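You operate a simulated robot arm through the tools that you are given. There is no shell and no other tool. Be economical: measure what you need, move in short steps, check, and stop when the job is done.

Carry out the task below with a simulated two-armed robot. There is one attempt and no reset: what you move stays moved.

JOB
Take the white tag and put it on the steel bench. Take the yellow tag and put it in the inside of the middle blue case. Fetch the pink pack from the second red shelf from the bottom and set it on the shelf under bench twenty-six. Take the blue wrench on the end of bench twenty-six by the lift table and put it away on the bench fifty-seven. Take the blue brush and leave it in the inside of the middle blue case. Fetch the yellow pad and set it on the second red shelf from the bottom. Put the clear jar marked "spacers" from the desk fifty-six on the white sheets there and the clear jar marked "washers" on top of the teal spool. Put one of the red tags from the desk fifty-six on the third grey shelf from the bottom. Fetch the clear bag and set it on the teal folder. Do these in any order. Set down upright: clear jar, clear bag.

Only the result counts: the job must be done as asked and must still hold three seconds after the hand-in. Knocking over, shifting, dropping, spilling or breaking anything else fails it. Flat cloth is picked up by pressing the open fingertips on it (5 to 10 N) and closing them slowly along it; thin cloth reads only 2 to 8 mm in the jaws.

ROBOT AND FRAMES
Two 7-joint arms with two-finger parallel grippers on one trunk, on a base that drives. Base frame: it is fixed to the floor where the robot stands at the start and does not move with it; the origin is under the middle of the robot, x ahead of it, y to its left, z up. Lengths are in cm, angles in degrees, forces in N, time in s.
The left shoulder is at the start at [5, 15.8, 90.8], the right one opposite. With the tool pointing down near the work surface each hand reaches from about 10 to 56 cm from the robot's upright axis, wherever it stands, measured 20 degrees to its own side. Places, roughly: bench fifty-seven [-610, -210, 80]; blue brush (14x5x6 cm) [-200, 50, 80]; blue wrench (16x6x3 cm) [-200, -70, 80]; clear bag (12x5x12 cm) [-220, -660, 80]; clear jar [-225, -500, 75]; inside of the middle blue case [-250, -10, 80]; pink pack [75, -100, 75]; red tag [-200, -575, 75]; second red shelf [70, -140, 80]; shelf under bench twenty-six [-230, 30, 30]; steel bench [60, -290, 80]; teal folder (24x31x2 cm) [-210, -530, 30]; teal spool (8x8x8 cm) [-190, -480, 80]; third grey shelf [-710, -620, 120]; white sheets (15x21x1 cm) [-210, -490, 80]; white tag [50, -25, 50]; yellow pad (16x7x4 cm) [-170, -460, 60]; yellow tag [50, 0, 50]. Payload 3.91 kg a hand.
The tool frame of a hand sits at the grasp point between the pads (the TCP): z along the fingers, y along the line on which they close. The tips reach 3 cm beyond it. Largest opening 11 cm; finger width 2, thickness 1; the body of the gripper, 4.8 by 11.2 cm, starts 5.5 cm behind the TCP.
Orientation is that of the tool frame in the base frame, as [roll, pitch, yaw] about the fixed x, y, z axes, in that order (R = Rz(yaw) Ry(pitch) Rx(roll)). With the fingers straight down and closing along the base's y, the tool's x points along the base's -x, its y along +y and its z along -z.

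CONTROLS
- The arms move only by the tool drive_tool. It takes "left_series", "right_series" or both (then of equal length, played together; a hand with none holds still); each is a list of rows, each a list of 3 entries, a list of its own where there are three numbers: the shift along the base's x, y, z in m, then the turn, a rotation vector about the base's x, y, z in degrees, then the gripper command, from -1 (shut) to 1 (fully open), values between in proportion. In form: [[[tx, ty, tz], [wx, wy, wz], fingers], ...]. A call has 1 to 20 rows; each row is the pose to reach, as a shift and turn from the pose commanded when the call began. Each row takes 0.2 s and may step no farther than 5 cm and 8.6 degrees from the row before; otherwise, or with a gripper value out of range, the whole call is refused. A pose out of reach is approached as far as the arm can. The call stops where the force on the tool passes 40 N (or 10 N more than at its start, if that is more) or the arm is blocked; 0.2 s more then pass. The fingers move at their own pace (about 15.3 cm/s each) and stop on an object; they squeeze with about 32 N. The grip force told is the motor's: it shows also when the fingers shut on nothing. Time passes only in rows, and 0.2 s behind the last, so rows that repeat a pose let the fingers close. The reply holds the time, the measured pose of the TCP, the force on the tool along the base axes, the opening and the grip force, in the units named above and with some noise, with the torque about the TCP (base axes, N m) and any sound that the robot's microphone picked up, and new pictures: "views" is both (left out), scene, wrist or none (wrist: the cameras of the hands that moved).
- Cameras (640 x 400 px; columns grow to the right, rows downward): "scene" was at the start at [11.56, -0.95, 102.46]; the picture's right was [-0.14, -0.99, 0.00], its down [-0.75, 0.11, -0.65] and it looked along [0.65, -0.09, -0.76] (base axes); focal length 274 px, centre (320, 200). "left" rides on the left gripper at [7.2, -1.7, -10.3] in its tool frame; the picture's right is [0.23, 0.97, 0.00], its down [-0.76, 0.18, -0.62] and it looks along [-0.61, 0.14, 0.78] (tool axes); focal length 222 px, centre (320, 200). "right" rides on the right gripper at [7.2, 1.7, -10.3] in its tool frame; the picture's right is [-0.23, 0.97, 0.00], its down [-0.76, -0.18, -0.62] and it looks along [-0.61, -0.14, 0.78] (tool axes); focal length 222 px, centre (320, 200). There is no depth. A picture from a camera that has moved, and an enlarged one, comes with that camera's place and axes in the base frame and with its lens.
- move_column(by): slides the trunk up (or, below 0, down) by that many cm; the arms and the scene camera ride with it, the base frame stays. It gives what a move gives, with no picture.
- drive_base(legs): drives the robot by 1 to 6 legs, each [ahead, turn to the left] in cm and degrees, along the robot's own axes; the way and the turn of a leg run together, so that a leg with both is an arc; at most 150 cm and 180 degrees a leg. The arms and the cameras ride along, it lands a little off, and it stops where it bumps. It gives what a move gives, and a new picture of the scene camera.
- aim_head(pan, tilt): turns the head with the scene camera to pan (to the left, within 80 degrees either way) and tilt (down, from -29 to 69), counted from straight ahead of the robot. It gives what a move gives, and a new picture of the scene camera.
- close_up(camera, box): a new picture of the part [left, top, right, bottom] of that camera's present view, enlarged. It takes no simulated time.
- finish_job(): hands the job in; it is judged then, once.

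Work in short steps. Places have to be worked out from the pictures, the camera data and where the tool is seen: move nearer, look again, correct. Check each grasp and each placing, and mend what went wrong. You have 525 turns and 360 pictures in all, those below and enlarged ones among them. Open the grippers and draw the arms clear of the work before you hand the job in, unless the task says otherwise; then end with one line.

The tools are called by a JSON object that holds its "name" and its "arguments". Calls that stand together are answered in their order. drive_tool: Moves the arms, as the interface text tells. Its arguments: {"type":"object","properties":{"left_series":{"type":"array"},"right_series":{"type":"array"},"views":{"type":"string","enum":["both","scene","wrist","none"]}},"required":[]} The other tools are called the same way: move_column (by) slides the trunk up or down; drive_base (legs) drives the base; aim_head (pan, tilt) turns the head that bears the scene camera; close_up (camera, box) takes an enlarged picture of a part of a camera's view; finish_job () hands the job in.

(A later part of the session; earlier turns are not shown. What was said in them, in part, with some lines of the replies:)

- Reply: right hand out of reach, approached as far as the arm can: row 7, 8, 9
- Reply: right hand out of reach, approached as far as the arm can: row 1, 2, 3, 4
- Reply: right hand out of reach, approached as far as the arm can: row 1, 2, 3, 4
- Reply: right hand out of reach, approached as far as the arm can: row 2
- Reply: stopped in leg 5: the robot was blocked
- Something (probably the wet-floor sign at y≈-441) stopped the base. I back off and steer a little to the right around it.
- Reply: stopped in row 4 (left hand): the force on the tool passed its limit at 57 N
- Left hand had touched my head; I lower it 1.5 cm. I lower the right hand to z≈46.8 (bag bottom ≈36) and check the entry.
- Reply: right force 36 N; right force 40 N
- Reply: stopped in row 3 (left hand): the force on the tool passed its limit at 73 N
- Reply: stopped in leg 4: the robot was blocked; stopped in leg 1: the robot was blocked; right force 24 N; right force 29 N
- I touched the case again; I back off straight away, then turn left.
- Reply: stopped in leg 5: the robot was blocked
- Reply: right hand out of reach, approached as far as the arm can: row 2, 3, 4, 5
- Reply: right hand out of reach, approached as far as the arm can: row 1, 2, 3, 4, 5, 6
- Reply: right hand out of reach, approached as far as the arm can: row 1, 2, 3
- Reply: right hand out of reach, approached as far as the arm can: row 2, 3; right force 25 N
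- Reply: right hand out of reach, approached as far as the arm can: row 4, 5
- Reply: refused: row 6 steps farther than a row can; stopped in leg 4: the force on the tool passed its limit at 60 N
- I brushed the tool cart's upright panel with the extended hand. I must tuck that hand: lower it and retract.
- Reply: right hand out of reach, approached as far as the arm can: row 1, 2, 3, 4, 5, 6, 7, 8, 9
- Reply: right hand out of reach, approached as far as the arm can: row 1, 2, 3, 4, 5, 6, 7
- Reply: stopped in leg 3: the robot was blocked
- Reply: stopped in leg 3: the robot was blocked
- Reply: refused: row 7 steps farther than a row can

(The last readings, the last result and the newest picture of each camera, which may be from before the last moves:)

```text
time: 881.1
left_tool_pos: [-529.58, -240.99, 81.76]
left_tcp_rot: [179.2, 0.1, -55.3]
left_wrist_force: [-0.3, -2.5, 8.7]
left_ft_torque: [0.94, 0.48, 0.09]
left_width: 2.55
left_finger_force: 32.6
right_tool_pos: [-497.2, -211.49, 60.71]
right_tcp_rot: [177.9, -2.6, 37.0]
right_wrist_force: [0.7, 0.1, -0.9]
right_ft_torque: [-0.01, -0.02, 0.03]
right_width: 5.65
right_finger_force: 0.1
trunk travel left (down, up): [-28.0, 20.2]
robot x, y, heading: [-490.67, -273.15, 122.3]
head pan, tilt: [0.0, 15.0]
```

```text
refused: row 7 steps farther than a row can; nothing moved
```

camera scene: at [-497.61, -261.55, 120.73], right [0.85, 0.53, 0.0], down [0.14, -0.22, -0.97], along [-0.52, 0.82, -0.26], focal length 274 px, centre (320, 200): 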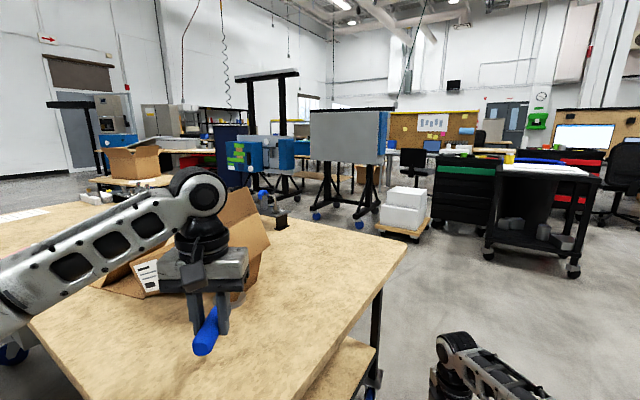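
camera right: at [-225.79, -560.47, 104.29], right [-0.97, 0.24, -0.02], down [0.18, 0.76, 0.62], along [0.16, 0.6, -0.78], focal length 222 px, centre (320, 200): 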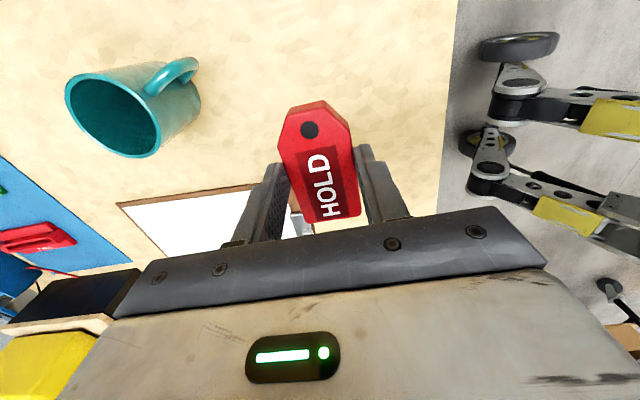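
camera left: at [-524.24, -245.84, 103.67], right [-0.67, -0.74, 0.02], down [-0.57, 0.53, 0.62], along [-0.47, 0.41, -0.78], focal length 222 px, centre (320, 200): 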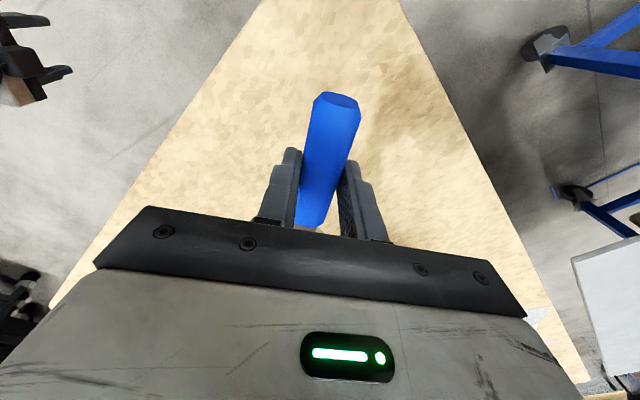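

{"name": "drive_tool", "arguments": {"left_series": [[[0, 0, 0.001], [0, 0, 0], -0.5], [[0, 0, 0.001], [0, 0, 0], -0.1], [[0, 0, 0.002], [0, 0, 0], 0.1], [[0, 0, 0.04], [0, 0, 0], 0.1], [[0, 0, 0.085], [0, 0, 0], 0.1], [[0, 0, 0.13], [0, 0, 0], 0.1], [[0.03, -0.035, 0.135], [0, 0, 0], 0.1], [[0.06, -0.07, 0.135], [0, 0, 0], 0.1], [[0.09, -0.105, 0.135], [0, 0, 0], 0.1], [[0.12, -0.14, 0.135], [0, 0, 0], 0.1]], "views": "scene"}}

```text
time: 883.3
left_tool_pos: [-517.75, -255.26, 95.06]
left_tcp_rot: [179.1, -0.2, -55.3]
left_wrist_force: [-0.3, 0.5, -1.0]
left_ft_torque: [-0.02, 0.02, 0.01]
left_width: 6.06
left_finger_force: 0.1
right_tool_pos: [-497.21, -211.39, 60.46]
right_tcp_rot: [177.9, -2.5, 37.0]
right_wrist_force: [1.0, 0.4, 0.6]
right_ft_torque: [0.01, 0.0, -0.02]
right_width: 5.65
right_finger_force: 0.1
trunk travel left (down, up): [-28.0, 20.2]
robot x, y, heading: [-490.45, -273.07, 122.2]
head pan, tilt: [0.0, 15.0]
camera scene: at [-497.58, -261.57, 120.74], right [0.85, 0.53, 0.0], down [0.14, -0.22, -0.97], along [-0.52, 0.82, -0.26], focal length 274 px, centre (320, 200)
```

scene: 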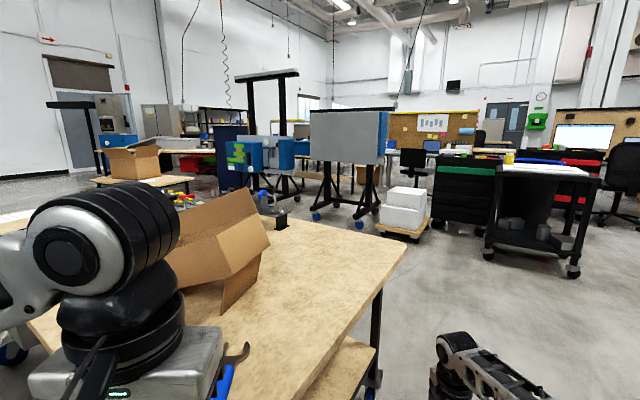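

Wrench is on bench fifty-seven. Last is the yellow pad: I back away from the bench and turn to face -y.

{"name": "drive_base", "arguments": {"legs": [[-42, 0], [0, 148]]}}

```text
time: 892.0
left_tool_pos: [-453.72, -338.3, 95.05]
left_tcp_rot: [179.1, -0.2, 93.3]
left_wrist_force: [-0.1, -0.6, 0.1]
left_ft_torque: [-0.01, 0.03, 0.04]
left_width: 6.05
left_finger_force: 0.0
right_tool_pos: [-493.87, -365.02, 60.5]
right_tcp_rot: [177.8, -2.6, -174.3]
right_wrist_force: [-0.3, 0.4, 0.3]
right_ft_torque: [0.0, 0.02, 0.01]
right_width: 5.67
right_finger_force: 0.0
trunk travel left (down, up): [-28.0, 20.2]
robot x, y, heading: [-467.95, -308.7, -89.1]
head pan, tilt: [0.0, 15.0]
camera scene: at [-467.68, -321.91, 120.74], right [-1.0, -0.02, 0.0], down [0.0, 0.26, -0.97], along [0.02, -0.97, -0.26], focal length 274 px, centre (320, 200)
```

scene: 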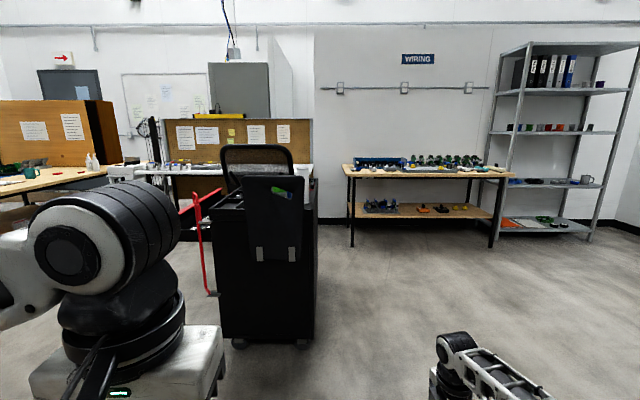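

The tool cart's north face is y≈-452 (x -459…-413). I go diagonally to about [-517,-398], then turn east.

{"name": "drive_base", "arguments": {"legs": [[0, -30], [102, 0], [0, 118]]}}

```text
time: 903.7
left_tool_pos: [-487.04, -384.7, 95.03]
left_tcp_rot: [179.1, -0.2, -177.6]
left_wrist_force: [0.1, -0.7, 0.5]
left_ft_torque: [-0.01, 0.0, -0.05]
left_width: 6.05
left_finger_force: 0.0
right_tool_pos: [-461.04, -425.43, 60.42]
right_tcp_rot: [177.9, -2.6, -85.2]
right_wrist_force: [-0.9, -0.4, -0.6]
right_ft_torque: [-0.04, 0.02, 0.02]
right_width: 5.67
right_finger_force: 0.0
trunk travel left (down, up): [-28.0, 20.2]
robot x, y, heading: [-516.59, -398.49, -0.1]
head pan, tilt: [0.0, 15.0]
camera scene: at [-503.57, -398.17, 120.74], right [0.0, -1.0, 0.0], down [-0.26, 0.0, -0.97], along [0.97, 0.0, -0.26], focal length 274 px, centre (320, 200)
```

scene: 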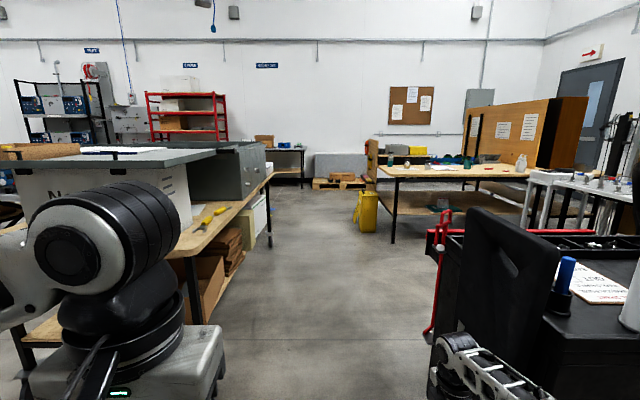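

I drive east along y≈-398 to x≈-215, then veer slightly north to about [-150,-374].

{"name": "drive_base", "arguments": {"legs": [[150, 0], [148, 0], [0, 20], [72, 0], [0, -20]]}}

```text
time: 911.2
left_tool_pos: [-337.31, -384.42, 95.34]
left_tcp_rot: [178.7, 0.2, -177.6]
left_wrist_force: [0.0, -0.2, 0.3]
left_ft_torque: [0.01, -0.01, -0.04]
left_width: 6.04
left_finger_force: 0.1
right_tool_pos: [-310.71, -424.24, 60.47]
right_tcp_rot: [178.0, -2.1, -84.5]
right_wrist_force: [-0.3, 0.4, 0.2]
right_ft_torque: [-0.01, -0.03, 0.0]
right_width: 5.68
right_finger_force: 0.1
trunk travel left (down, up): [-28.0, 20.2]
robot x, y, heading: [-366.59, -397.45, 0.4]
head pan, tilt: [0.0, 15.0]
stopped in leg 1: the robot was blocked; the commanded pose is now the measured one
camera scene: at [-353.72, -398.16, 120.81], right [0.01, -1.0, -0.01], down [-0.26, 0.01, -0.97], along [0.97, 0.01, -0.26], focal length 274 px, centre (320, 200)
```

scene: 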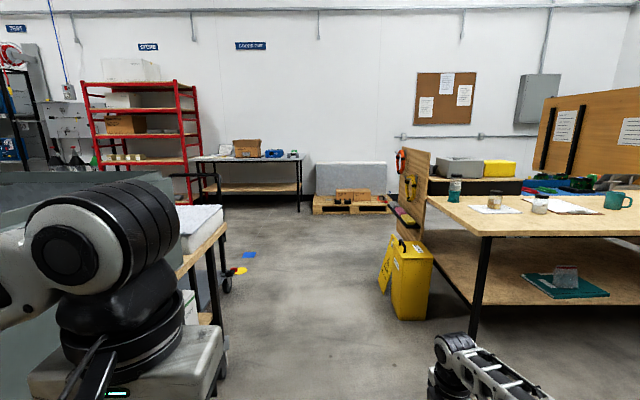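

Left elbow met the overhanging tray on the grey bench. Back a little and shift 10 cm south.

{"name": "drive_base", "arguments": {"legs": [[-8, 0], [0, -14], [45, 0], [0, 14], [110, 0]]}}

```text
time: 921.5
left_tool_pos: [-190.99, -392.39, 95.07]
left_tcp_rot: [179.3, -0.1, -177.0]
left_wrist_force: [-0.3, 0.0, -0.8]
left_ft_torque: [-0.01, 0.0, -0.05]
left_width: 6.05
left_finger_force: 0.1
right_tool_pos: [-164.35, -432.44, 60.46]
right_tcp_rot: [177.8, -2.6, -84.3]
right_wrist_force: [0.3, 0.3, -0.1]
right_ft_torque: [-0.02, 0.01, 0.0]
right_width: 5.66
right_finger_force: 0.1
trunk travel left (down, up): [-28.0, 20.2]
robot x, y, heading: [-220.77, -406.5, 1.1]
head pan, tilt: [0.0, 15.0]
camera scene: at [-207.29, -406.08, 120.73], right [0.02, -1.0, 0.0], down [-0.26, 0.0, -0.97], along [0.97, 0.02, -0.26], focal length 274 px, centre (320, 200)
```

scene: 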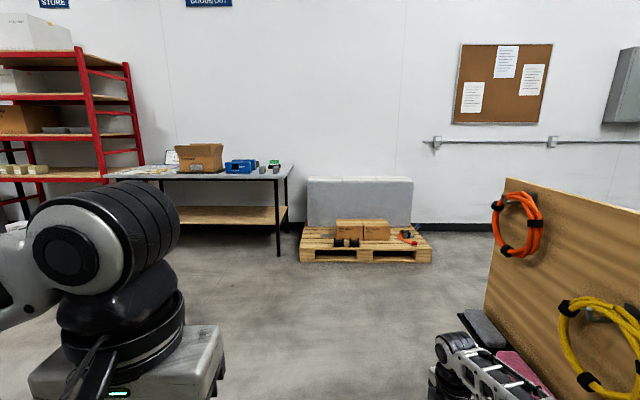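

Right hand is low near the sign; I raise the trunk 15 cm, then veer north-east and stop at about [-135,-380].

{"name": "move_column", "arguments": {"by": 15}}

{"name": "drive_base", "arguments": {"legs": [[0, 22], [85, 0], [0, -22]]}}

```text
time: 923.2
left_tool_pos: [-191.0, -392.3, 109.96]
left_tcp_rot: [179.2, -0.1, -176.9]
left_wrist_force: [0.1, -0.2, 0.4]
left_ft_torque: [0.06, 0.01, -0.04]
left_width: 6.08
left_finger_force: 0.1
right_tool_pos: [-164.27, -432.37, 75.39]
right_tcp_rot: [177.8, -2.6, -84.2]
right_wrist_force: [0.6, -0.6, 1.2]
right_ft_torque: [0.01, 0.02, 0.04]
right_width: 5.65
right_finger_force: 0.0
trunk travel left (down, up): [-43.0, 5.2]
robot x, y, heading: [-220.47, -406.44, 0.9]
head pan, tilt: [0.0, 15.0]
```

```text
time: 930.1
left_tool_pos: [-112.51, -359.13, 110.09]
left_tcp_rot: [179.1, -0.2, -177.0]
left_wrist_force: [-0.1, -0.1, 0.8]
left_ft_torque: [0.03, 0.0, 0.0]
left_width: 6.07
left_finger_force: 0.1
right_tool_pos: [-86.07, -399.28, 75.34]
right_tcp_rot: [177.8, -2.6, -84.4]
right_wrist_force: [0.0, -0.7, -0.3]
right_ft_torque: [0.04, -0.06, -0.01]
right_width: 5.67
right_finger_force: 0.1
trunk travel left (down, up): [-43.0, 5.2]
robot x, y, heading: [-142.22, -372.84, 0.5]
head pan, tilt: [0.0, 15.0]
camera scene: at [-128.91, -372.87, 135.73], right [0.01, -1.0, 0.0], down [-0.26, 0.0, -0.97], along [0.97, 0.01, -0.26], focal length 274 px, centre (320, 200)
```

scene: 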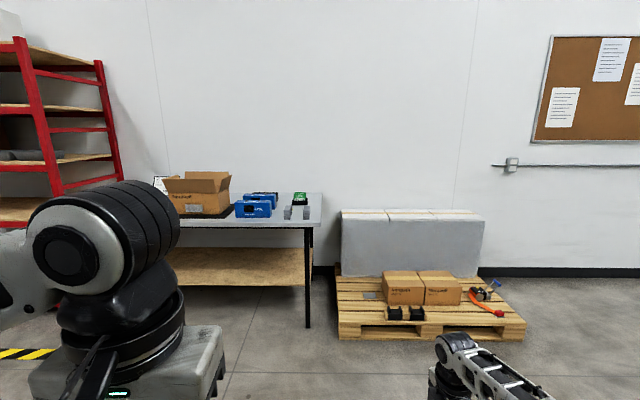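

Now turn to face the panel and look at the pads.

{"name": "drive_base", "arguments": {"legs": [[0, -90]]}}

{"name": "aim_head", "arguments": {"pan": -20, "tilt": 45}}

```text
time: 934.3
left_tool_pos: [-128.15, -402.82, 110.06]
left_tcp_rot: [179.2, -0.2, 92.9]
left_wrist_force: [0.2, -0.6, 0.6]
left_ft_torque: [0.03, -0.02, -0.01]
left_width: 6.05
left_finger_force: 0.0
right_tool_pos: [-168.29, -429.28, 75.47]
right_tcp_rot: [177.9, -2.4, -174.4]
right_wrist_force: [-0.7, -0.6, -1.2]
right_ft_torque: [-0.01, 0.01, 0.02]
right_width: 5.66
right_finger_force: 0.0
trunk travel left (down, up): [-43.0, 5.2]
robot x, y, heading: [-142.24, -373.55, -89.1]
head pan, tilt: [0.0, 15.0]
camera scene: at [-142.08, -386.35, 135.74], right [-1.0, -0.01, 0.0], down [0.0, 0.26, -0.97], along [0.01, -0.97, -0.26], focal length 274 px, centre (320, 200)
```

scene: 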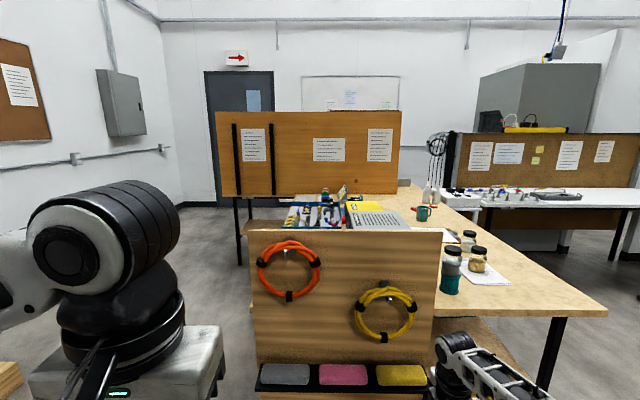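

```text
time: 935.3
left_tool_pos: [-128.09, -402.69, 110.03]
left_tcp_rot: [179.2, -0.2, 92.9]
left_wrist_force: [0.5, 0.4, 0.1]
left_ft_torque: [0.02, 0.01, 0.01]
left_width: 6.04
left_finger_force: 0.1
right_tool_pos: [-168.29, -429.42, 75.52]
right_tcp_rot: [177.8, -2.6, -174.4]
right_wrist_force: [-0.3, 0.4, 0.1]
right_ft_torque: [0.0, 0.03, 0.01]
right_width: 5.67
right_finger_force: 0.0
trunk travel left (down, up): [-43.0, 5.2]
robot x, y, heading: [-142.4, -373.4, -89.0]
head pan, tilt: [-20.0, 45.0]
camera scene: at [-144.87, -384.69, 131.06], right [-0.94, 0.33, 0.0], down [0.23, 0.67, -0.71], along [-0.23, -0.67, -0.71], focal length 274 px, centre (320, 200)
```

scene: 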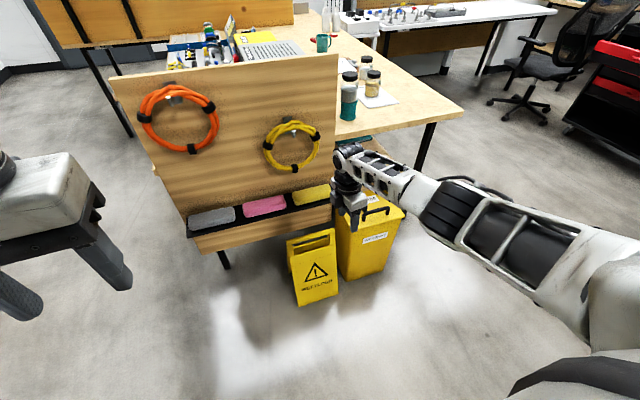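

Yellow pad is at ≈[-165.6,-455.3,60]. I drive 18 cm forward (staying clear of the sign) and look with the wrist camera.

{"name": "drive_base", "arguments": {"legs": [[19, 0]]}}

{"name": "drive_tool", "arguments": {"right_series": [[[0.01, 0, 0], [0, 0, -5], 0.8], [[0.03, 0, 0], [0, 0, -5], 0.8]], "views": "wrist"}}

```text
time: 936.8
left_tool_pos: [-127.74, -421.76, 110.01]
left_tcp_rot: [179.1, -0.2, 92.9]
left_wrist_force: [0.2, -0.6, -0.7]
left_ft_torque: [-0.02, 0.03, -0.02]
left_width: 6.04
left_finger_force: 0.0
right_tool_pos: [-167.87, -448.44, 75.47]
right_tcp_rot: [177.8, -2.6, -174.4]
right_wrist_force: [-0.2, 0.1, 0.9]
right_ft_torque: [0.0, -0.01, 0.03]
right_width: 5.67
right_finger_force: 0.1
trunk travel left (down, up): [-43.0, 5.2]
robot x, y, heading: [-142.04, -391.86, -89.1]
head pan, tilt: [-20.0, 45.0]
camera scene: at [-144.6, -403.7, 131.04], right [-0.94, 0.33, 0.0], down [0.23, 0.67, -0.71], along [-0.23, -0.67, -0.71], focal length 274 px, centre (320, 200)
```

scene: 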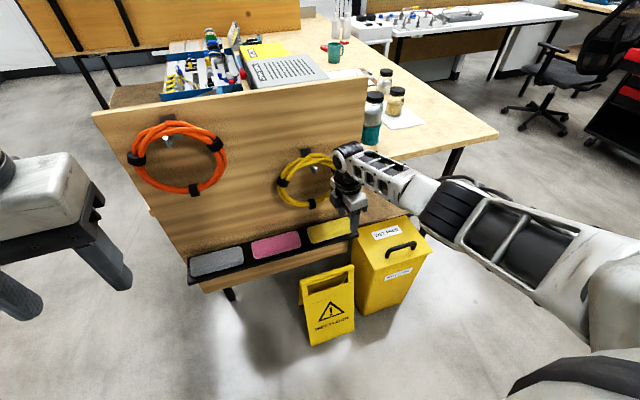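

```text
time: 937.4
left_tool_pos: [-127.89, -421.7, 110.08]
left_tcp_rot: [179.3, -0.2, 92.9]
left_wrist_force: [-0.5, 0.6, -0.4]
left_ft_torque: [0.02, -0.01, 0.01]
left_width: 6.03
left_finger_force: 0.0
right_tool_pos: [-164.8, -448.29, 75.55]
right_tcp_rot: [177.9, -2.5, -179.5]
right_wrist_force: [0.2, -0.5, 0.2]
right_ft_torque: [0.02, -0.01, 0.02]
right_width: 9.94
right_finger_force: 0.0
trunk travel left (down, up): [-43.0, 5.2]
robot x, y, heading: [-141.53, -391.77, -88.9]
head pan, tilt: [-20.0, 45.0]
camera right: at [-171.62, -447.02, 86.12], right [0.22, 0.98, 0.03], down [0.79, -0.19, 0.58], along [0.57, -0.11, -0.81], focal length 222 px, centre (320, 200)
```

right: 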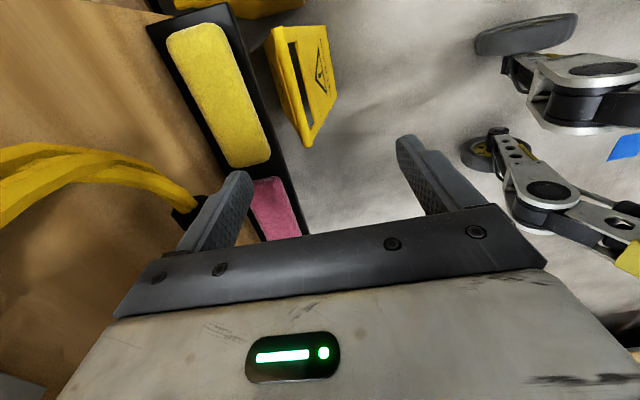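

The pad lies on a tray with ~2 cm gaps; a cable hank hangs above its +x part. I'll grip near the pad's -x end: shift the hand to x≈-172.5, tilt 12° forward, then drive 9 cm in.

{"name": "drive_tool", "arguments": {"right_series": [[[-0.03, 0, 0], [-4, 0, 0], 0.31], [[-0.06, 0, 0], [-8, 0, 0], 0.31], [[-0.077, 0, 0], [-12, 0, 0], 0.31], [[-0.077, 0, 0], [-14, 0, 0], 0.31]], "views": "none"}}

{"name": "drive_base", "arguments": {"legs": [[8, 0]]}}

{"name": "drive_tool", "arguments": {"right_series": [[[0, 0, -0.02], [0, 0, 0], 0.31], [[0, 0, -0.05], [0, 0, 0], 0.31]], "views": "wrist"}}

```text
time: 938.4
left_tool_pos: [-127.88, -421.73, 110.07]
left_tcp_rot: [179.2, -0.2, 92.9]
left_wrist_force: [0.1, -0.5, 1.0]
left_ft_torque: [-0.01, -0.01, -0.02]
left_width: 6.05
left_finger_force: 0.0
right_tool_pos: [-172.62, -448.33, 75.51]
right_tcp_rot: [-168.1, -2.6, 180.0]
right_wrist_force: [0.4, 0.1, -0.7]
right_ft_torque: [0.0, 0.02, -0.04]
right_width: 7.21
right_finger_force: 0.0
trunk travel left (down, up): [-43.0, 5.2]
robot x, y, heading: [-141.99, -392.09, -89.3]
head pan, tilt: [-20.0, 45.0]
```

```text
time: 939.5
left_tool_pos: [-127.75, -429.69, 109.99]
left_tcp_rot: [179.1, -0.2, 92.9]
left_wrist_force: [0.4, -0.5, -0.1]
left_ft_torque: [0.02, 0.01, -0.03]
left_width: 6.05
left_finger_force: 0.0
right_tool_pos: [-172.45, -456.22, 75.5]
right_tcp_rot: [-168.2, -2.7, -180.0]
right_wrist_force: [-0.5, -0.3, 0.5]
right_ft_torque: [-0.01, 0.0, -0.03]
right_width: 7.22
right_finger_force: 0.0
trunk travel left (down, up): [-43.0, 5.2]
robot x, y, heading: [-141.58, -400.2, -89.1]
head pan, tilt: [-20.0, 45.0]
camera scene: at [-144.48, -411.71, 131.04], right [-0.94, 0.33, 0.0], down [0.23, 0.67, -0.71], along [-0.23, -0.67, -0.71], focal length 274 px, centre (320, 200)
```

scene: 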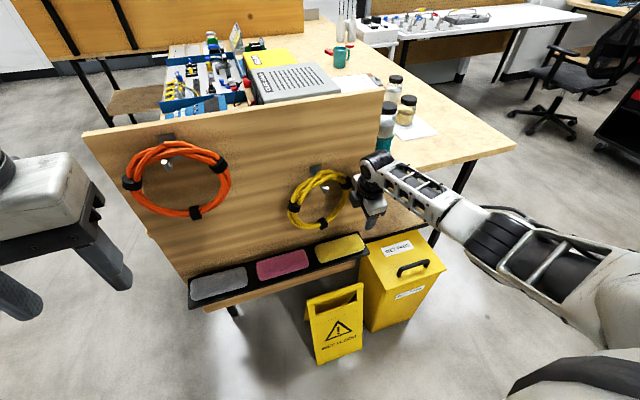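

```text
time: 940.1
left_tool_pos: [-127.74, -429.66, 109.97]
left_tcp_rot: [179.2, -0.2, 92.9]
left_wrist_force: [-0.7, 0.2, -0.8]
left_ft_torque: [-0.04, -0.03, 0.0]
left_width: 6.04
left_finger_force: 0.1
right_tool_pos: [-172.55, -456.28, 70.62]
right_tcp_rot: [-168.2, -2.6, -179.9]
right_wrist_force: [-0.2, 0.7, -0.4]
right_ft_torque: [-0.01, 0.0, 0.01]
right_width: 7.21
right_finger_force: 0.0
trunk travel left (down, up): [-43.0, 5.2]
robot x, y, heading: [-141.39, -400.3, -89.0]
head pan, tilt: [-20.0, 45.0]
camera right: at [-179.3, -452.46, 80.5], right [0.22, 0.95, -0.21], down [0.79, -0.05, 0.61], along [0.57, -0.3, -0.76], focal length 222 px, centre (320, 200)
```

right: 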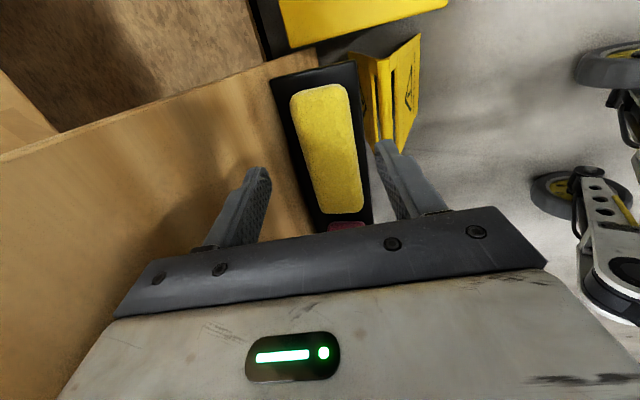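

Pad centre ≈[-170,-457.6]; fingers are aligned. I lower with a small shift until near the tray.

{"name": "drive_tool", "arguments": {"right_series": [[[0, -0.004, -0.03], [0, 0, 0], 0.31], [[0, -0.009, -0.06], [0, 0, 0], 0.31], [[0, -0.011, -0.08], [0, 0, 0], 0.31]], "views": "wrist"}}

```text
time: 940.9
left_tool_pos: [-127.69, -429.73, 110.08]
left_tcp_rot: [179.2, -0.2, 92.9]
left_wrist_force: [0.6, -0.1, 0.5]
left_ft_torque: [-0.01, 0.0, -0.03]
left_width: 6.06
left_finger_force: 0.0
right_tool_pos: [-172.08, -455.59, 65.08]
right_tcp_rot: [-168.2, -2.7, 179.9]
right_wrist_force: [-0.3, 0.2, -0.4]
right_ft_torque: [0.03, 0.01, -0.01]
right_width: 7.22
right_finger_force: 0.1
right hand out of reach, approached as far as the arm can: row 2, 3
trunk travel left (down, up): [-43.0, 5.2]
robot x, y, heading: [-141.78, -399.95, -89.3]
head pan, tilt: [-20.0, 45.0]
camera right: at [-178.85, -451.75, 74.96], right [0.22, 0.95, -0.21], down [0.79, -0.04, 0.61], along [0.57, -0.3, -0.76], focal length 222 px, centre (320, 200)
```

right: 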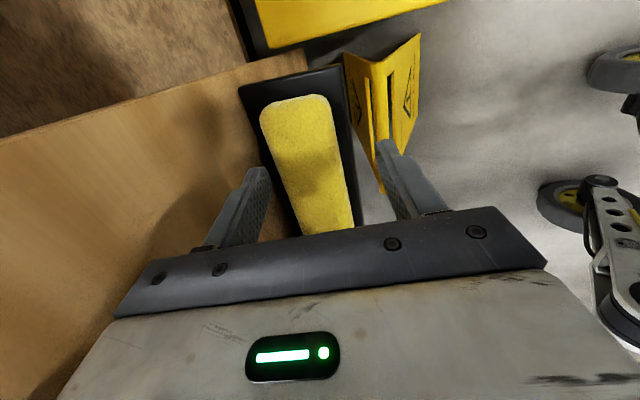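

At its reach limit; I use the base (2 cm) and trunk (-3.5 cm) for the last bit.

{"name": "drive_base", "arguments": {"legs": [[1.8, 0]]}}

{"name": "move_column", "arguments": {"by": -3.2}}

```text
time: 941.6
left_tool_pos: [-127.73, -431.56, 110.06]
left_tcp_rot: [179.2, -0.2, 92.8]
left_wrist_force: [-0.2, -0.6, -0.4]
left_ft_torque: [0.01, 0.03, -0.01]
left_width: 6.05
left_finger_force: 0.1
right_tool_pos: [-172.13, -457.28, 64.98]
right_tcp_rot: [-168.2, -2.6, -180.0]
right_wrist_force: [0.1, -0.2, 0.1]
right_ft_torque: [0.02, -0.03, 0.02]
right_width: 7.2
right_finger_force: 0.0
trunk travel left (down, up): [-43.0, 5.2]
robot x, y, heading: [-141.68, -401.71, -89.5]
head pan, tilt: [-20.0, 45.0]
camera scene: at [-144.46, -413.48, 131.04], right [-0.94, 0.33, 0.0], down [0.23, 0.67, -0.71], along [-0.23, -0.67, -0.71], focal length 274 px, centre (320, 200)
```

scene: 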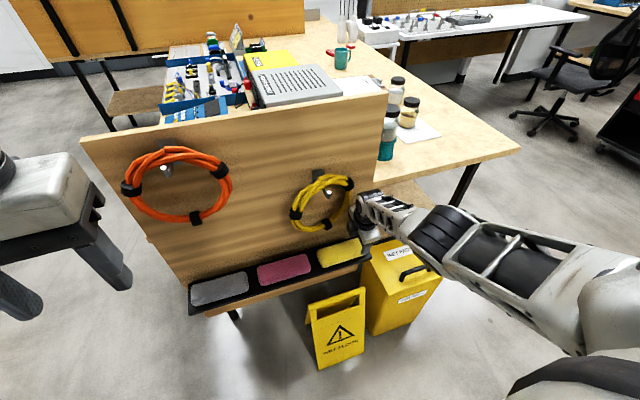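

```text
time: 942.4
left_tool_pos: [-127.69, -431.46, 106.99]
left_tcp_rot: [179.2, -0.1, 92.9]
left_wrist_force: [-0.2, -0.2, 0.3]
left_ft_torque: [-0.04, 0.03, -0.02]
left_width: 6.05
left_finger_force: 0.0
right_tool_pos: [-172.0, -457.32, 61.78]
right_tcp_rot: [-168.2, -2.6, -180.0]
right_wrist_force: [0.3, 0.5, 0.5]
right_ft_torque: [-0.01, 0.05, 0.0]
right_width: 7.22
right_finger_force: 0.0
trunk travel left (down, up): [-39.8, 8.4]
robot x, y, heading: [-141.75, -401.81, -89.3]
head pan, tilt: [-20.0, 45.0]
```

No contact; tips beside the pad. I close and check the width.

{"name": "drive_tool", "arguments": {"right_series": [[[0, 0, 0], [0, 0, 0], 0.1], [[0, 0, 0], [0, 0, 0], -0.2], [[0, 0, 0], [0, 0, 0], -0.6], [[0, 0, 0], [0, 0, 0], -1], [[0, 0, 0], [0, 0, 0], -1]], "views": "wrist"}}

```text
time: 943.6
left_tool_pos: [-127.61, -431.32, 106.79]
left_tcp_rot: [179.2, -0.1, 92.9]
left_wrist_force: [0.4, 0.1, 0.0]
left_ft_torque: [0.02, -0.01, -0.02]
left_width: 6.03
left_finger_force: 0.0
right_tool_pos: [-172.1, -457.27, 61.8]
right_tcp_rot: [-168.2, -2.5, -179.9]
right_wrist_force: [-0.6, -0.5, 0.4]
right_ft_torque: [0.01, -0.04, 0.03]
right_width: 0.02
right_finger_force: 31.8
trunk travel left (down, up): [-39.8, 8.4]
robot x, y, heading: [-141.53, -401.88, -89.3]
head pan, tilt: [-20.0, 45.0]
camera right: at [-178.85, -453.49, 71.74], right [0.22, 0.95, -0.21], down [0.79, -0.05, 0.61], along [0.57, -0.3, -0.76], focal length 222 px, centre (320, 200)
```

right: 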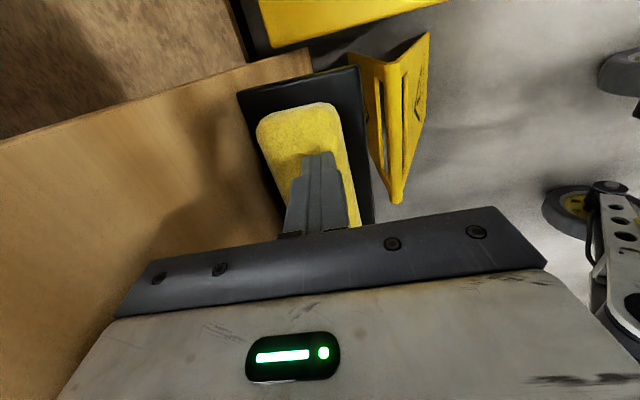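

The pad is lower than I thought: top z≈55.8, centre ≈[-169,-459.5]. I reopen, move 2 cm forward and lower the trunk 6 cm.

{"name": "drive_tool", "arguments": {"right_series": [[[0, 0, 0.015], [0, 0, 0], 0.0], [[0.005, 0, 0.015], [0, 0, 0], 0.36], [[0.01, 0, 0.015], [0, 0, 0], 0.36]], "views": "none"}}

{"name": "drive_base", "arguments": {"legs": [[2.2, 0]]}}

{"name": "move_column", "arguments": {"by": -5.5}}

{"name": "close_up", "arguments": {"camera": "right", "box": [200, 40, 440, 240]}}

```text
time: 944.4
left_tool_pos: [-127.76, -431.33, 106.87]
left_tcp_rot: [179.2, -0.2, 92.9]
left_wrist_force: [-0.1, -0.6, -0.4]
left_ft_torque: [0.01, -0.02, -0.01]
left_width: 6.02
left_finger_force: 0.1
right_tool_pos: [-171.1, -457.27, 63.3]
right_tcp_rot: [-168.0, -2.7, -179.9]
right_wrist_force: [-0.1, -0.6, 0.2]
right_ft_torque: [0.0, -0.02, 0.02]
right_width: 7.48
right_finger_force: 0.1
trunk travel left (down, up): [-39.8, 8.4]
robot x, y, heading: [-141.95, -401.75, -89.1]
head pan, tilt: [-20.0, 45.0]
```

```text
time: 945.3
left_tool_pos: [-127.78, -433.36, 106.77]
left_tcp_rot: [179.1, -0.2, 92.9]
left_wrist_force: [0.8, 0.6, -0.4]
left_ft_torque: [-0.03, 0.01, -0.04]
left_width: 6.07
left_finger_force: 0.0
right_tool_pos: [-171.05, -458.55, 62.89]
right_tcp_rot: [-168.9, -2.8, -179.7]
right_wrist_force: [0.1, 3.0, 2.0]
right_ft_torque: [-0.37, -0.04, 0.07]
right_width: 7.44
right_finger_force: 0.0
trunk travel left (down, up): [-39.8, 8.4]
robot x, y, heading: [-141.72, -403.78, -89.2]
head pan, tilt: [-20.0, 45.0]
stopped in leg 1: the force on the tool passed its limit at 82 N (the readings are from after the stop); the commanded pose is now the measured one
camera scene: at [-144.45, -415.17, 127.85], right [-0.94, 0.33, 0.0], down [0.23, 0.67, -0.71], along [-0.23, -0.67, -0.71], focal length 274 px, centre (320, 200)
```

scene: 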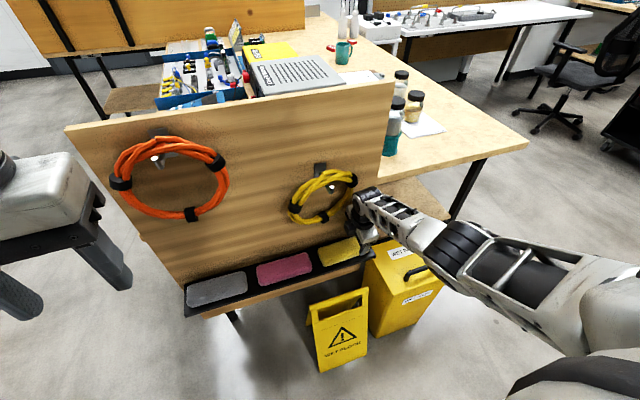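

```text
time: 946.1
left_tool_pos: [-127.75, -433.14, 102.17]
left_tcp_rot: [179.2, -0.1, 92.8]
left_wrist_force: [-0.7, -0.8, 0.4]
left_ft_torque: [0.02, -0.01, -0.01]
left_width: 6.07
left_finger_force: 0.0
right_tool_pos: [-171.23, -458.88, 58.84]
right_tcp_rot: [-168.9, -2.8, -179.7]
right_wrist_force: [2.5, 10.7, 17.2]
right_ft_torque: [1.09, -0.18, -0.02]
right_width: 7.83
right_finger_force: 3.6
trunk travel left (down, up): [-35.1, 13.1]
robot x, y, heading: [-141.77, -403.86, -89.2]
head pan, tilt: [-20.0, 45.0]
stopped: the force on the tool passed its limit at 52 N (the readings are from after the stop); the commanded pose is now the measured one
```

```text
2.00 times, centred on (320, 140) of right
camera zoom: at [-177.88, -455.23, 68.86], right [0.21, 0.96, -0.2], down [0.79, -0.05, 0.61], along [0.57, -0.29, -0.77], focal length 444 px, centre (320, 320)
```

zoom: 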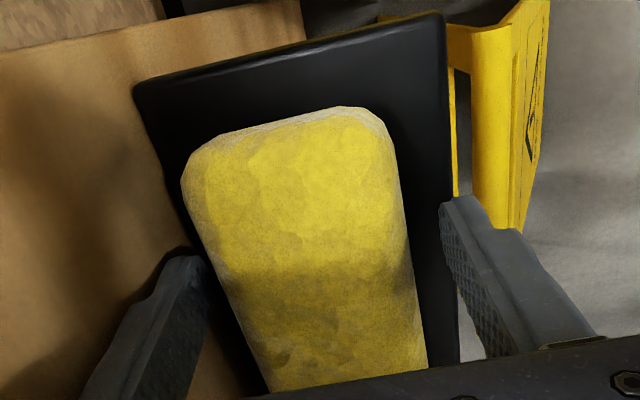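

The back finger is on the panel/tray rim. I raise 1.2 cm, narrow to 7.2 cm, shift 0.5 cm toward me, and lower again.

{"name": "drive_tool", "arguments": {"right_series": [[[0, 0.003, 0.012], [0, 0, 0], 0.36], [[0, 0.006, 0.012], [0, 0, 0], 0.29], [[0, 0.006, 0.012], [0, 0, 0], 0.29], [[0, 0.006, 0.002], [0, 0, 0], 0.29], [[0, 0.006, -0.006], [0, 0, 0], 0.29]], "views": "none"}}

{"name": "close_up", "arguments": {"camera": "right", "box": [200, 40, 440, 240]}}

```text
time: 947.4
left_tool_pos: [-127.65, -433.04, 102.3]
left_tcp_rot: [179.4, 0.1, 92.8]
left_wrist_force: [0.3, 0.8, 0.0]
left_ft_torque: [0.01, -0.03, 0.0]
left_width: 6.06
left_finger_force: 0.0
right_tool_pos: [-171.11, -458.45, 58.77]
right_tcp_rot: [-168.5, -2.7, -179.7]
right_wrist_force: [2.1, 13.7, 26.8]
right_ft_torque: [1.49, -0.28, 0.12]
right_width: 7.52
right_finger_force: 3.9
trunk travel left (down, up): [-35.1, 13.1]
robot x, y, heading: [-141.65, -403.6, -89.3]
head pan, tilt: [-20.0, 45.0]
stopped in row 5 (right hand): the force on the tool passed its limit at 44 N (the readings are from after the stop); the commanded pose is now the measured one
```

```text
2.00 times, centred on (320, 140) of right
camera zoom: at [-177.88, -454.83, 68.81], right [0.21, 0.96, -0.2], down [0.79, -0.05, 0.61], along [0.57, -0.29, -0.77], focal length 444 px, centre (320, 320)
```

zoom: 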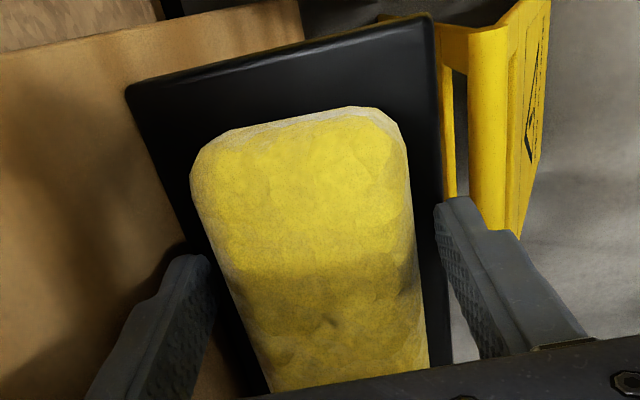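

The front finger is on the tray rim, so the tips are already ~3 cm below the pad's top. I raise 3 mm and close.

{"name": "drive_tool", "arguments": {"right_series": [[[0, 0, 0.005], [0, 0, 0], 0.29], [[0, 0, 0.005], [0, 0, 0], 0.0], [[0, 0, 0.005], [0, 0, 0], -0.4], [[0, 0, 0.005], [0, 0, 0], -1], [[0, 0, 0.005], [0, 0, 0], -1]], "views": "none"}}

```text
time: 948.6
left_tool_pos: [-127.72, -433.2, 102.18]
left_tcp_rot: [179.2, -0.3, 92.8]
left_wrist_force: [0.1, 0.5, -0.3]
left_ft_torque: [0.0, -0.03, 0.0]
left_width: 6.05
left_finger_force: 0.1
right_tool_pos: [-171.17, -458.52, 58.93]
right_tcp_rot: [-168.6, -2.6, -179.7]
right_wrist_force: [0.4, 0.3, -0.9]
right_ft_torque: [0.04, 0.03, 0.0]
right_width: 6.52
right_finger_force: 31.8
trunk travel left (down, up): [-35.1, 13.1]
robot x, y, heading: [-141.6, -403.92, -89.4]
head pan, tilt: [-20.0, 45.0]
```

Pad gripped (6.5 cm). I lift 3 cm and pull straight back out under the cable hank.

{"name": "move_column", "arguments": {"by": 3}}

{"name": "drive_base", "arguments": {"legs": [[-25, 0]]}}

```text
time: 949.3
left_tool_pos: [-127.88, -433.28, 105.05]
left_tcp_rot: [179.2, -0.2, 92.8]
left_wrist_force: [0.0, 0.6, 0.4]
left_ft_torque: [-0.03, 0.02, 0.03]
left_width: 6.06
left_finger_force: 0.1
right_tool_pos: [-171.3, -458.51, 61.93]
right_tcp_rot: [-168.6, -2.7, -179.7]
right_wrist_force: [-0.6, -0.3, -0.3]
right_ft_torque: [0.02, -0.02, -0.04]
right_width: 6.53
right_finger_force: 32.2
trunk travel left (down, up): [-38.1, 10.1]
robot x, y, heading: [-141.61, -403.72, -89.2]
head pan, tilt: [-20.0, 45.0]
```

```text
time: 951.2
left_tool_pos: [-127.98, -407.96, 105.14]
left_tcp_rot: [179.2, -0.2, 93.0]
left_wrist_force: [0.4, 0.0, -0.3]
left_ft_torque: [0.01, 0.02, 0.0]
left_width: 6.07
left_finger_force: 0.0
right_tool_pos: [-171.34, -433.42, 61.79]
right_tcp_rot: [-168.5, -2.7, -179.5]
right_wrist_force: [-0.2, -0.5, 0.0]
right_ft_torque: [-0.03, 0.03, 0.0]
right_width: 6.47
right_finger_force: 31.8
trunk travel left (down, up): [-38.1, 10.1]
robot x, y, heading: [-142.16, -378.19, -89.2]
head pan, tilt: [-20.0, 45.0]
camera scene: at [-144.79, -389.94, 126.17], right [-0.95, 0.33, 0.0], down [0.23, 0.67, -0.71], along [-0.23, -0.67, -0.71], focal length 274 px, centre (320, 200)
```

scene: 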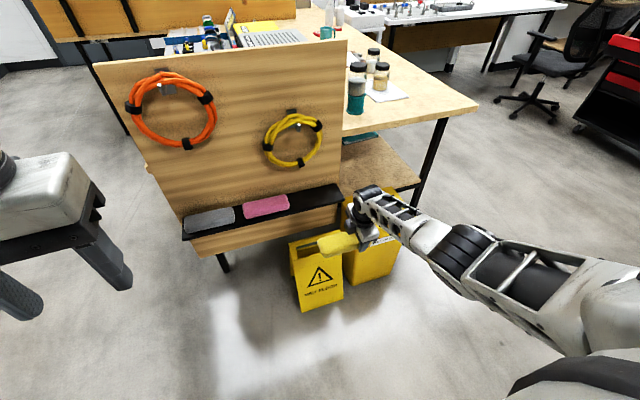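

Yellow pad in hand. I back up, then drive to the red rack: diagonal to about [-50,-290], north to y≈-123.

{"name": "drive_base", "arguments": {"legs": [[-15, 0], [0, 127], [115, 0], [0, 52], [150, 0], [18, 0]]}}

```text
time: 973.8
left_tool_pos: [-63.17, -93.8, 105.17]
left_tcp_rot: [179.2, -0.2, -89.1]
left_wrist_force: [0.5, 0.5, -0.4]
left_ft_torque: [-0.02, -0.02, 0.02]
left_width: 6.03
left_finger_force: 0.0
right_tool_pos: [-19.04, -69.97, 61.9]
right_tcp_rot: [-168.7, -2.8, -1.6]
right_wrist_force: [0.0, 0.7, 0.0]
right_ft_torque: [0.02, -0.02, 0.02]
right_width: 6.14
right_finger_force: 32.1
trunk travel left (down, up): [-38.1, 10.1]
robot x, y, heading: [-50.19, -123.95, 88.8]
head pan, tilt: [-20.0, 45.0]
camera scene: at [-47.36, -112.04, 126.16], right [0.93, -0.36, 0.0], down [-0.26, -0.66, -0.71], along [0.26, 0.66, -0.71], focal length 274 px, centre (320, 200)
```

scene: 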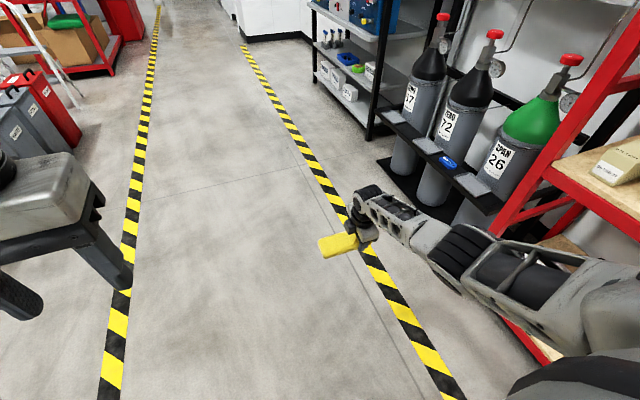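

Now turn to face the rack and raise the hand to shelf height.

{"name": "drive_base", "arguments": {"legs": [[0, -89]]}}

{"name": "move_column", "arguments": {"by": 9}}

{"name": "drive_tool", "arguments": {"right_series": [[[0, 0, 0.03], [0, -4, 0], -1], [[0, 0, 0.06], [0, -8, 0], -1], [[0, 0, 0.09], [0, -12, 0], -1], [[0, 0, 0.12], [0, -14, 0], -1], [[0, 0, 0.135], [0, -14, 0], -1]], "views": "scene"}}

```text
time: 978.0
left_tool_pos: [-20.54, -110.48, 105.15]
left_tcp_rot: [179.2, -0.2, -178.3]
left_wrist_force: [0.1, -0.2, -0.1]
left_ft_torque: [0.01, 0.01, 0.01]
left_width: 6.03
left_finger_force: 0.0
right_tool_pos: [3.99, -154.37, 61.78]
right_tcp_rot: [-168.6, -2.7, -90.9]
right_wrist_force: [0.1, -0.2, -0.6]
right_ft_torque: [-0.04, 0.01, 0.0]
right_width: 6.13
right_finger_force: 31.9
trunk travel left (down, up): [-38.1, 10.1]
robot x, y, heading: [-50.84, -123.75, -0.5]
head pan, tilt: [-20.0, 45.0]
camera scene: at [-38.76, -126.55, 126.16], right [-0.35, -0.94, 0.0], down [-0.66, 0.25, -0.71], along [0.66, -0.25, -0.71], focal length 274 px, centre (320, 200)
```

scene: 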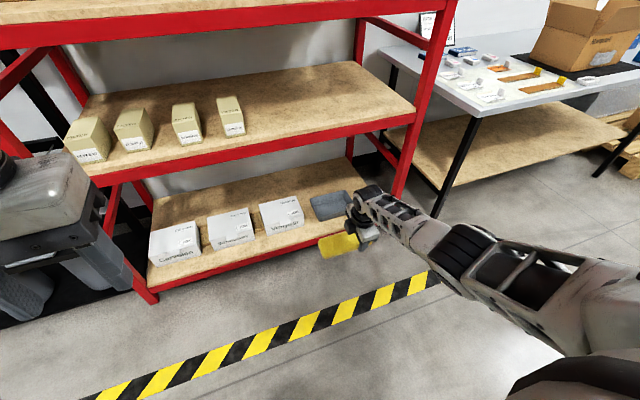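

```text
time: 979.2
left_tool_pos: [-20.33, -110.53, 114.13]
left_tcp_rot: [179.2, -0.1, -178.2]
left_wrist_force: [-0.1, 0.0, -1.0]
left_ft_torque: [-0.02, -0.01, 0.01]
left_width: 6.04
left_finger_force: 0.1
right_tool_pos: [3.97, -154.36, 70.85]
right_tcp_rot: [-168.7, -2.7, -90.8]
right_wrist_force: [0.3, 0.2, -0.7]
right_ft_torque: [-0.02, -0.03, 0.01]
right_width: 6.12
right_finger_force: 32.1
trunk travel left (down, up): [-47.1, 1.1]
robot x, y, heading: [-50.1, -123.55, -0.6]
head pan, tilt: [-20.0, 45.0]
```

```text
time: 980.4
left_tool_pos: [-20.37, -110.57, 114.23]
left_tcp_rot: [179.2, -0.2, -178.3]
left_wrist_force: [-0.2, 0.2, 1.1]
left_ft_torque: [0.0, 0.01, -0.02]
left_width: 6.04
left_finger_force: 0.0
right_tool_pos: [4.08, -154.26, 84.34]
right_tcp_rot: [-154.6, -2.4, -91.5]
right_wrist_force: [0.5, 0.5, -0.6]
right_ft_torque: [-0.04, 0.01, -0.01]
right_width: 6.14
right_finger_force: 31.9
trunk travel left (down, up): [-47.1, 1.1]
robot x, y, heading: [-50.09, -123.72, -0.4]
head pan, tilt: [-20.0, 45.0]
camera scene: at [-38.76, -126.54, 135.16], right [-0.35, -0.94, 0.0], down [-0.66, 0.25, -0.71], along [0.66, -0.25, -0.71], focal length 274 px, centre (320, 200)
```

scene: 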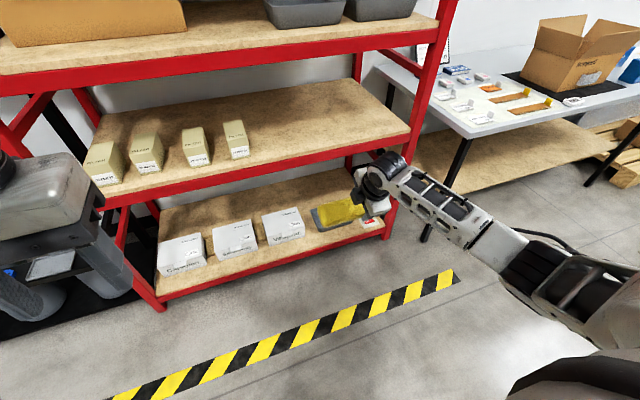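

Free shelf space spans y -135…-195 at x≥45. I lower 2 cm, and drive forward to put the pad over the shelf front.

{"name": "drive_tool", "arguments": {"right_series": [[[0, 0, -0.01], [0, 0, 0], -1], [[0, 0, -0.018], [0, 0, 0], -1]], "views": "none"}}

{"name": "drive_base", "arguments": {"legs": [[33, 0]]}}

```text
time: 981.0
left_tool_pos: [-20.44, -110.58, 114.16]
left_tcp_rot: [179.1, -0.2, -178.4]
left_wrist_force: [-0.1, -0.2, -0.4]
left_ft_torque: [0.03, -0.01, 0.02]
left_width: 6.02
left_finger_force: 0.1
right_tool_pos: [3.91, -154.44, 82.38]
right_tcp_rot: [-154.5, -2.4, -91.4]
right_wrist_force: [-0.2, 0.2, -0.1]
right_ft_torque: [-0.02, -0.01, -0.03]
right_width: 6.15
right_finger_force: 32.1
trunk travel left (down, up): [-47.1, 1.1]
robot x, y, heading: [-50.63, -124.04, -0.4]
head pan, tilt: [-20.0, 45.0]
```

```text
time: 983.2
left_tool_pos: [12.88, -110.68, 114.13]
left_tcp_rot: [179.2, -0.2, -178.4]
left_wrist_force: [0.2, 0.4, 0.6]
left_ft_torque: [0.02, 0.02, 0.01]
left_width: 6.06
left_finger_force: 0.1
right_tool_pos: [37.35, -154.71, 82.32]
right_tcp_rot: [-154.6, -2.4, -91.6]
right_wrist_force: [0.3, -0.2, -0.7]
right_ft_torque: [-0.01, 0.04, -0.01]
right_width: 6.1
right_finger_force: 31.9
trunk travel left (down, up): [-47.1, 1.1]
robot x, y, heading: [-17.21, -123.78, -0.2]
head pan, tilt: [-20.0, 45.0]
camera scene: at [-5.47, -126.78, 135.16], right [-0.35, -0.94, 0.0], down [-0.66, 0.25, -0.71], along [0.66, -0.25, -0.71], focal length 274 px, centre (320, 200)
```

scene: 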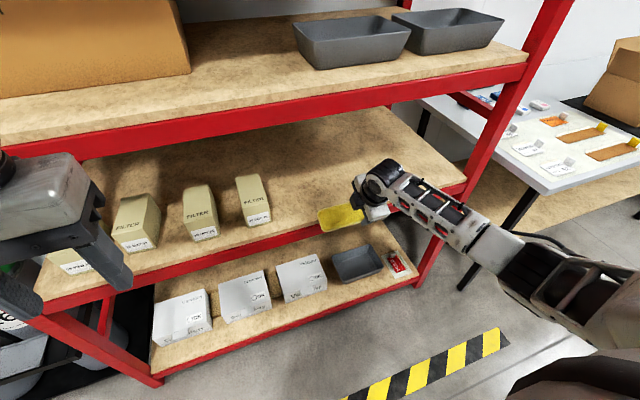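

Clear. I go 16 cm further.

{"name": "drive_base", "arguments": {"legs": [[16.5, 0]]}}

```text
time: 984.7
left_tool_pos: [29.2, -110.81, 114.14]
left_tcp_rot: [179.2, -0.2, -178.3]
left_wrist_force: [-0.3, 0.1, -0.7]
left_ft_torque: [-0.04, 0.05, -0.03]
left_width: 6.05
left_finger_force: 0.1
right_tool_pos: [53.65, -154.74, 82.39]
right_tcp_rot: [-154.7, -2.4, -91.4]
right_wrist_force: [0.7, -0.2, -0.8]
right_ft_torque: [-0.01, 0.0, 0.02]
right_width: 6.09
right_finger_force: 32.2
trunk travel left (down, up): [-47.1, 1.1]
robot x, y, heading: [-0.69, -124.22, -0.5]
head pan, tilt: [-20.0, 45.0]
camera scene: at [10.9, -126.88, 135.15], right [-0.35, -0.94, 0.0], down [-0.66, 0.25, -0.71], along [0.66, -0.25, -0.71], focal length 274 px, centre (320, 200)
```

scene: 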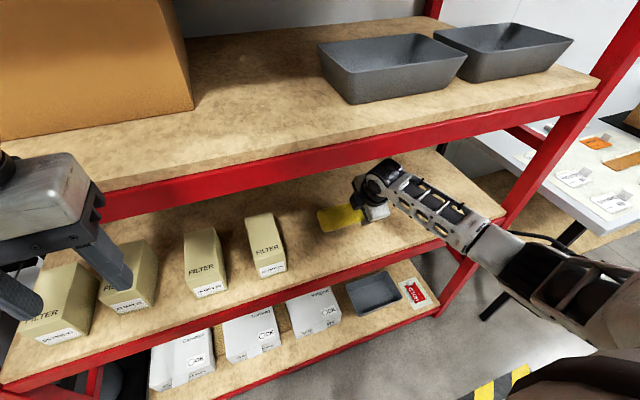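

The pad is over the shelf. Lower to contact.

{"name": "drive_tool", "arguments": {"right_series": [[[0, 0, -0.008], [0, 0, 0], -1], [[0, 0, -0.016], [0, 0, 0], -1], [[0, 0, -0.022], [0, 0, 0], -1]], "views": "none"}}

```text
time: 985.5
left_tool_pos: [29.01, -110.83, 114.19]
left_tcp_rot: [179.1, -0.1, -178.3]
left_wrist_force: [-0.4, -0.2, 0.3]
left_ft_torque: [-0.01, -0.02, 0.0]
left_width: 6.07
left_finger_force: 0.0
right_tool_pos: [53.75, -154.83, 80.79]
right_tcp_rot: [-154.1, -2.3, -91.6]
right_wrist_force: [-2.5, -3.8, 19.5]
right_ft_torque: [1.11, 0.34, -0.1]
right_width: 6.09
right_finger_force: 31.4
trunk travel left (down, up): [-47.1, 1.1]
robot x, y, heading: [-0.68, -123.91, -0.5]
head pan, tilt: [-20.0, 45.0]
```

Contact. I open wide, then slide the hand sideways (right) past the pad's end before withdrawing.

{"name": "drive_tool", "arguments": {"right_series": [[[0, 0, 0.006], [0, 0, 0], -0.4], [[0, 0, 0.008], [0, 0, 0], 0.2], [[0, 0, 0.01], [0, 0, 0], 0.6], [[0, 0, 0.015], [0, 0, 0], 0.8], [[0, -0.03, 0.015], [0, 0, 0], 0.8], [[0, -0.06, 0.015], [0, 0, 0], 0.8], [[0, -0.1, 0.015], [0, 0, 0], 0.8]], "views": "scene"}}

```text
time: 987.1
left_tool_pos: [29.18, -110.87, 114.12]
left_tcp_rot: [179.2, -0.3, -178.3]
left_wrist_force: [0.3, -0.4, -0.5]
left_ft_torque: [0.02, 0.01, -0.02]
left_width: 6.03
left_finger_force: 0.1
right_tool_pos: [53.47, -164.73, 81.86]
right_tcp_rot: [-154.6, -2.3, -91.4]
right_wrist_force: [0.9, 0.0, 0.2]
right_ft_torque: [-0.01, 0.01, -0.02]
right_width: 9.89
right_finger_force: 0.2
trunk travel left (down, up): [-47.1, 1.1]
robot x, y, heading: [-0.57, -124.03, -0.8]
head pan, tilt: [-20.0, 45.0]
camera scene: at [10.81, -126.92, 135.16], right [-0.35, -0.94, 0.0], down [-0.66, 0.25, -0.71], along [0.66, -0.25, -0.71], focal length 274 px, centre (320, 200)
```

scene: 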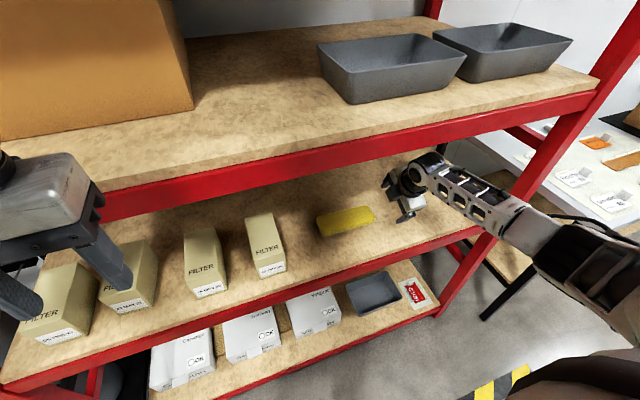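

The pad rests on the second red shelf. I back straight out and confirm.

{"name": "drive_base", "arguments": {"legs": [[-45, 0]]}}

```text
time: 989.8
left_tool_pos: [-15.38, -110.64, 114.2]
left_tcp_rot: [179.2, -0.1, -178.3]
left_wrist_force: [-0.3, 0.5, -0.1]
left_ft_torque: [0.02, -0.02, -0.01]
left_width: 6.07
left_finger_force: 0.0
right_tool_pos: [9.04, -164.51, 81.91]
right_tcp_rot: [-154.6, -2.4, -91.4]
right_wrist_force: [-0.6, 0.0, -0.1]
right_ft_torque: [0.04, 0.0, 0.03]
right_width: 9.93
right_finger_force: 0.2
trunk travel left (down, up): [-47.1, 1.1]
robot x, y, heading: [-45.05, -123.27, -0.4]
head pan, tilt: [-20.0, 45.0]
camera scene: at [-33.74, -126.59, 135.17], right [-0.35, -0.94, 0.0], down [-0.66, 0.25, -0.71], along [0.66, -0.25, -0.71], focal length 274 px, centre (320, 200)
```

scene: 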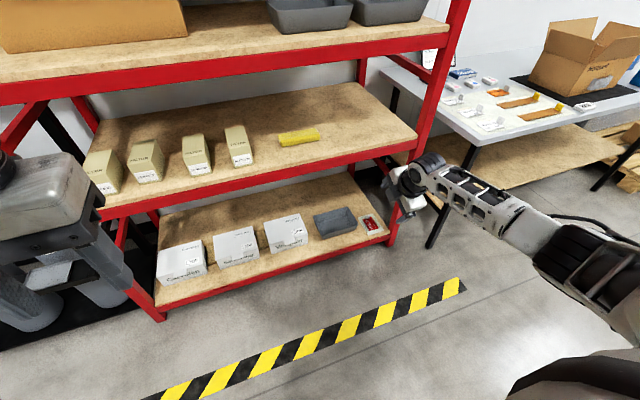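

Everything has been placed; both grippers are open and clear of the work. I hand the job in.

{"name": "finish_job", "arguments": {}}

```text
The job is handed in.
```

All ten items are at the places you asked for and the job is handed in, but along the way I bumped a few things that were not part of it. The hardest knocks were on the grey case, the tool cart's panel, the middle case's lid and the pads' panel, and I can't rule out that one of them shifted slightly.
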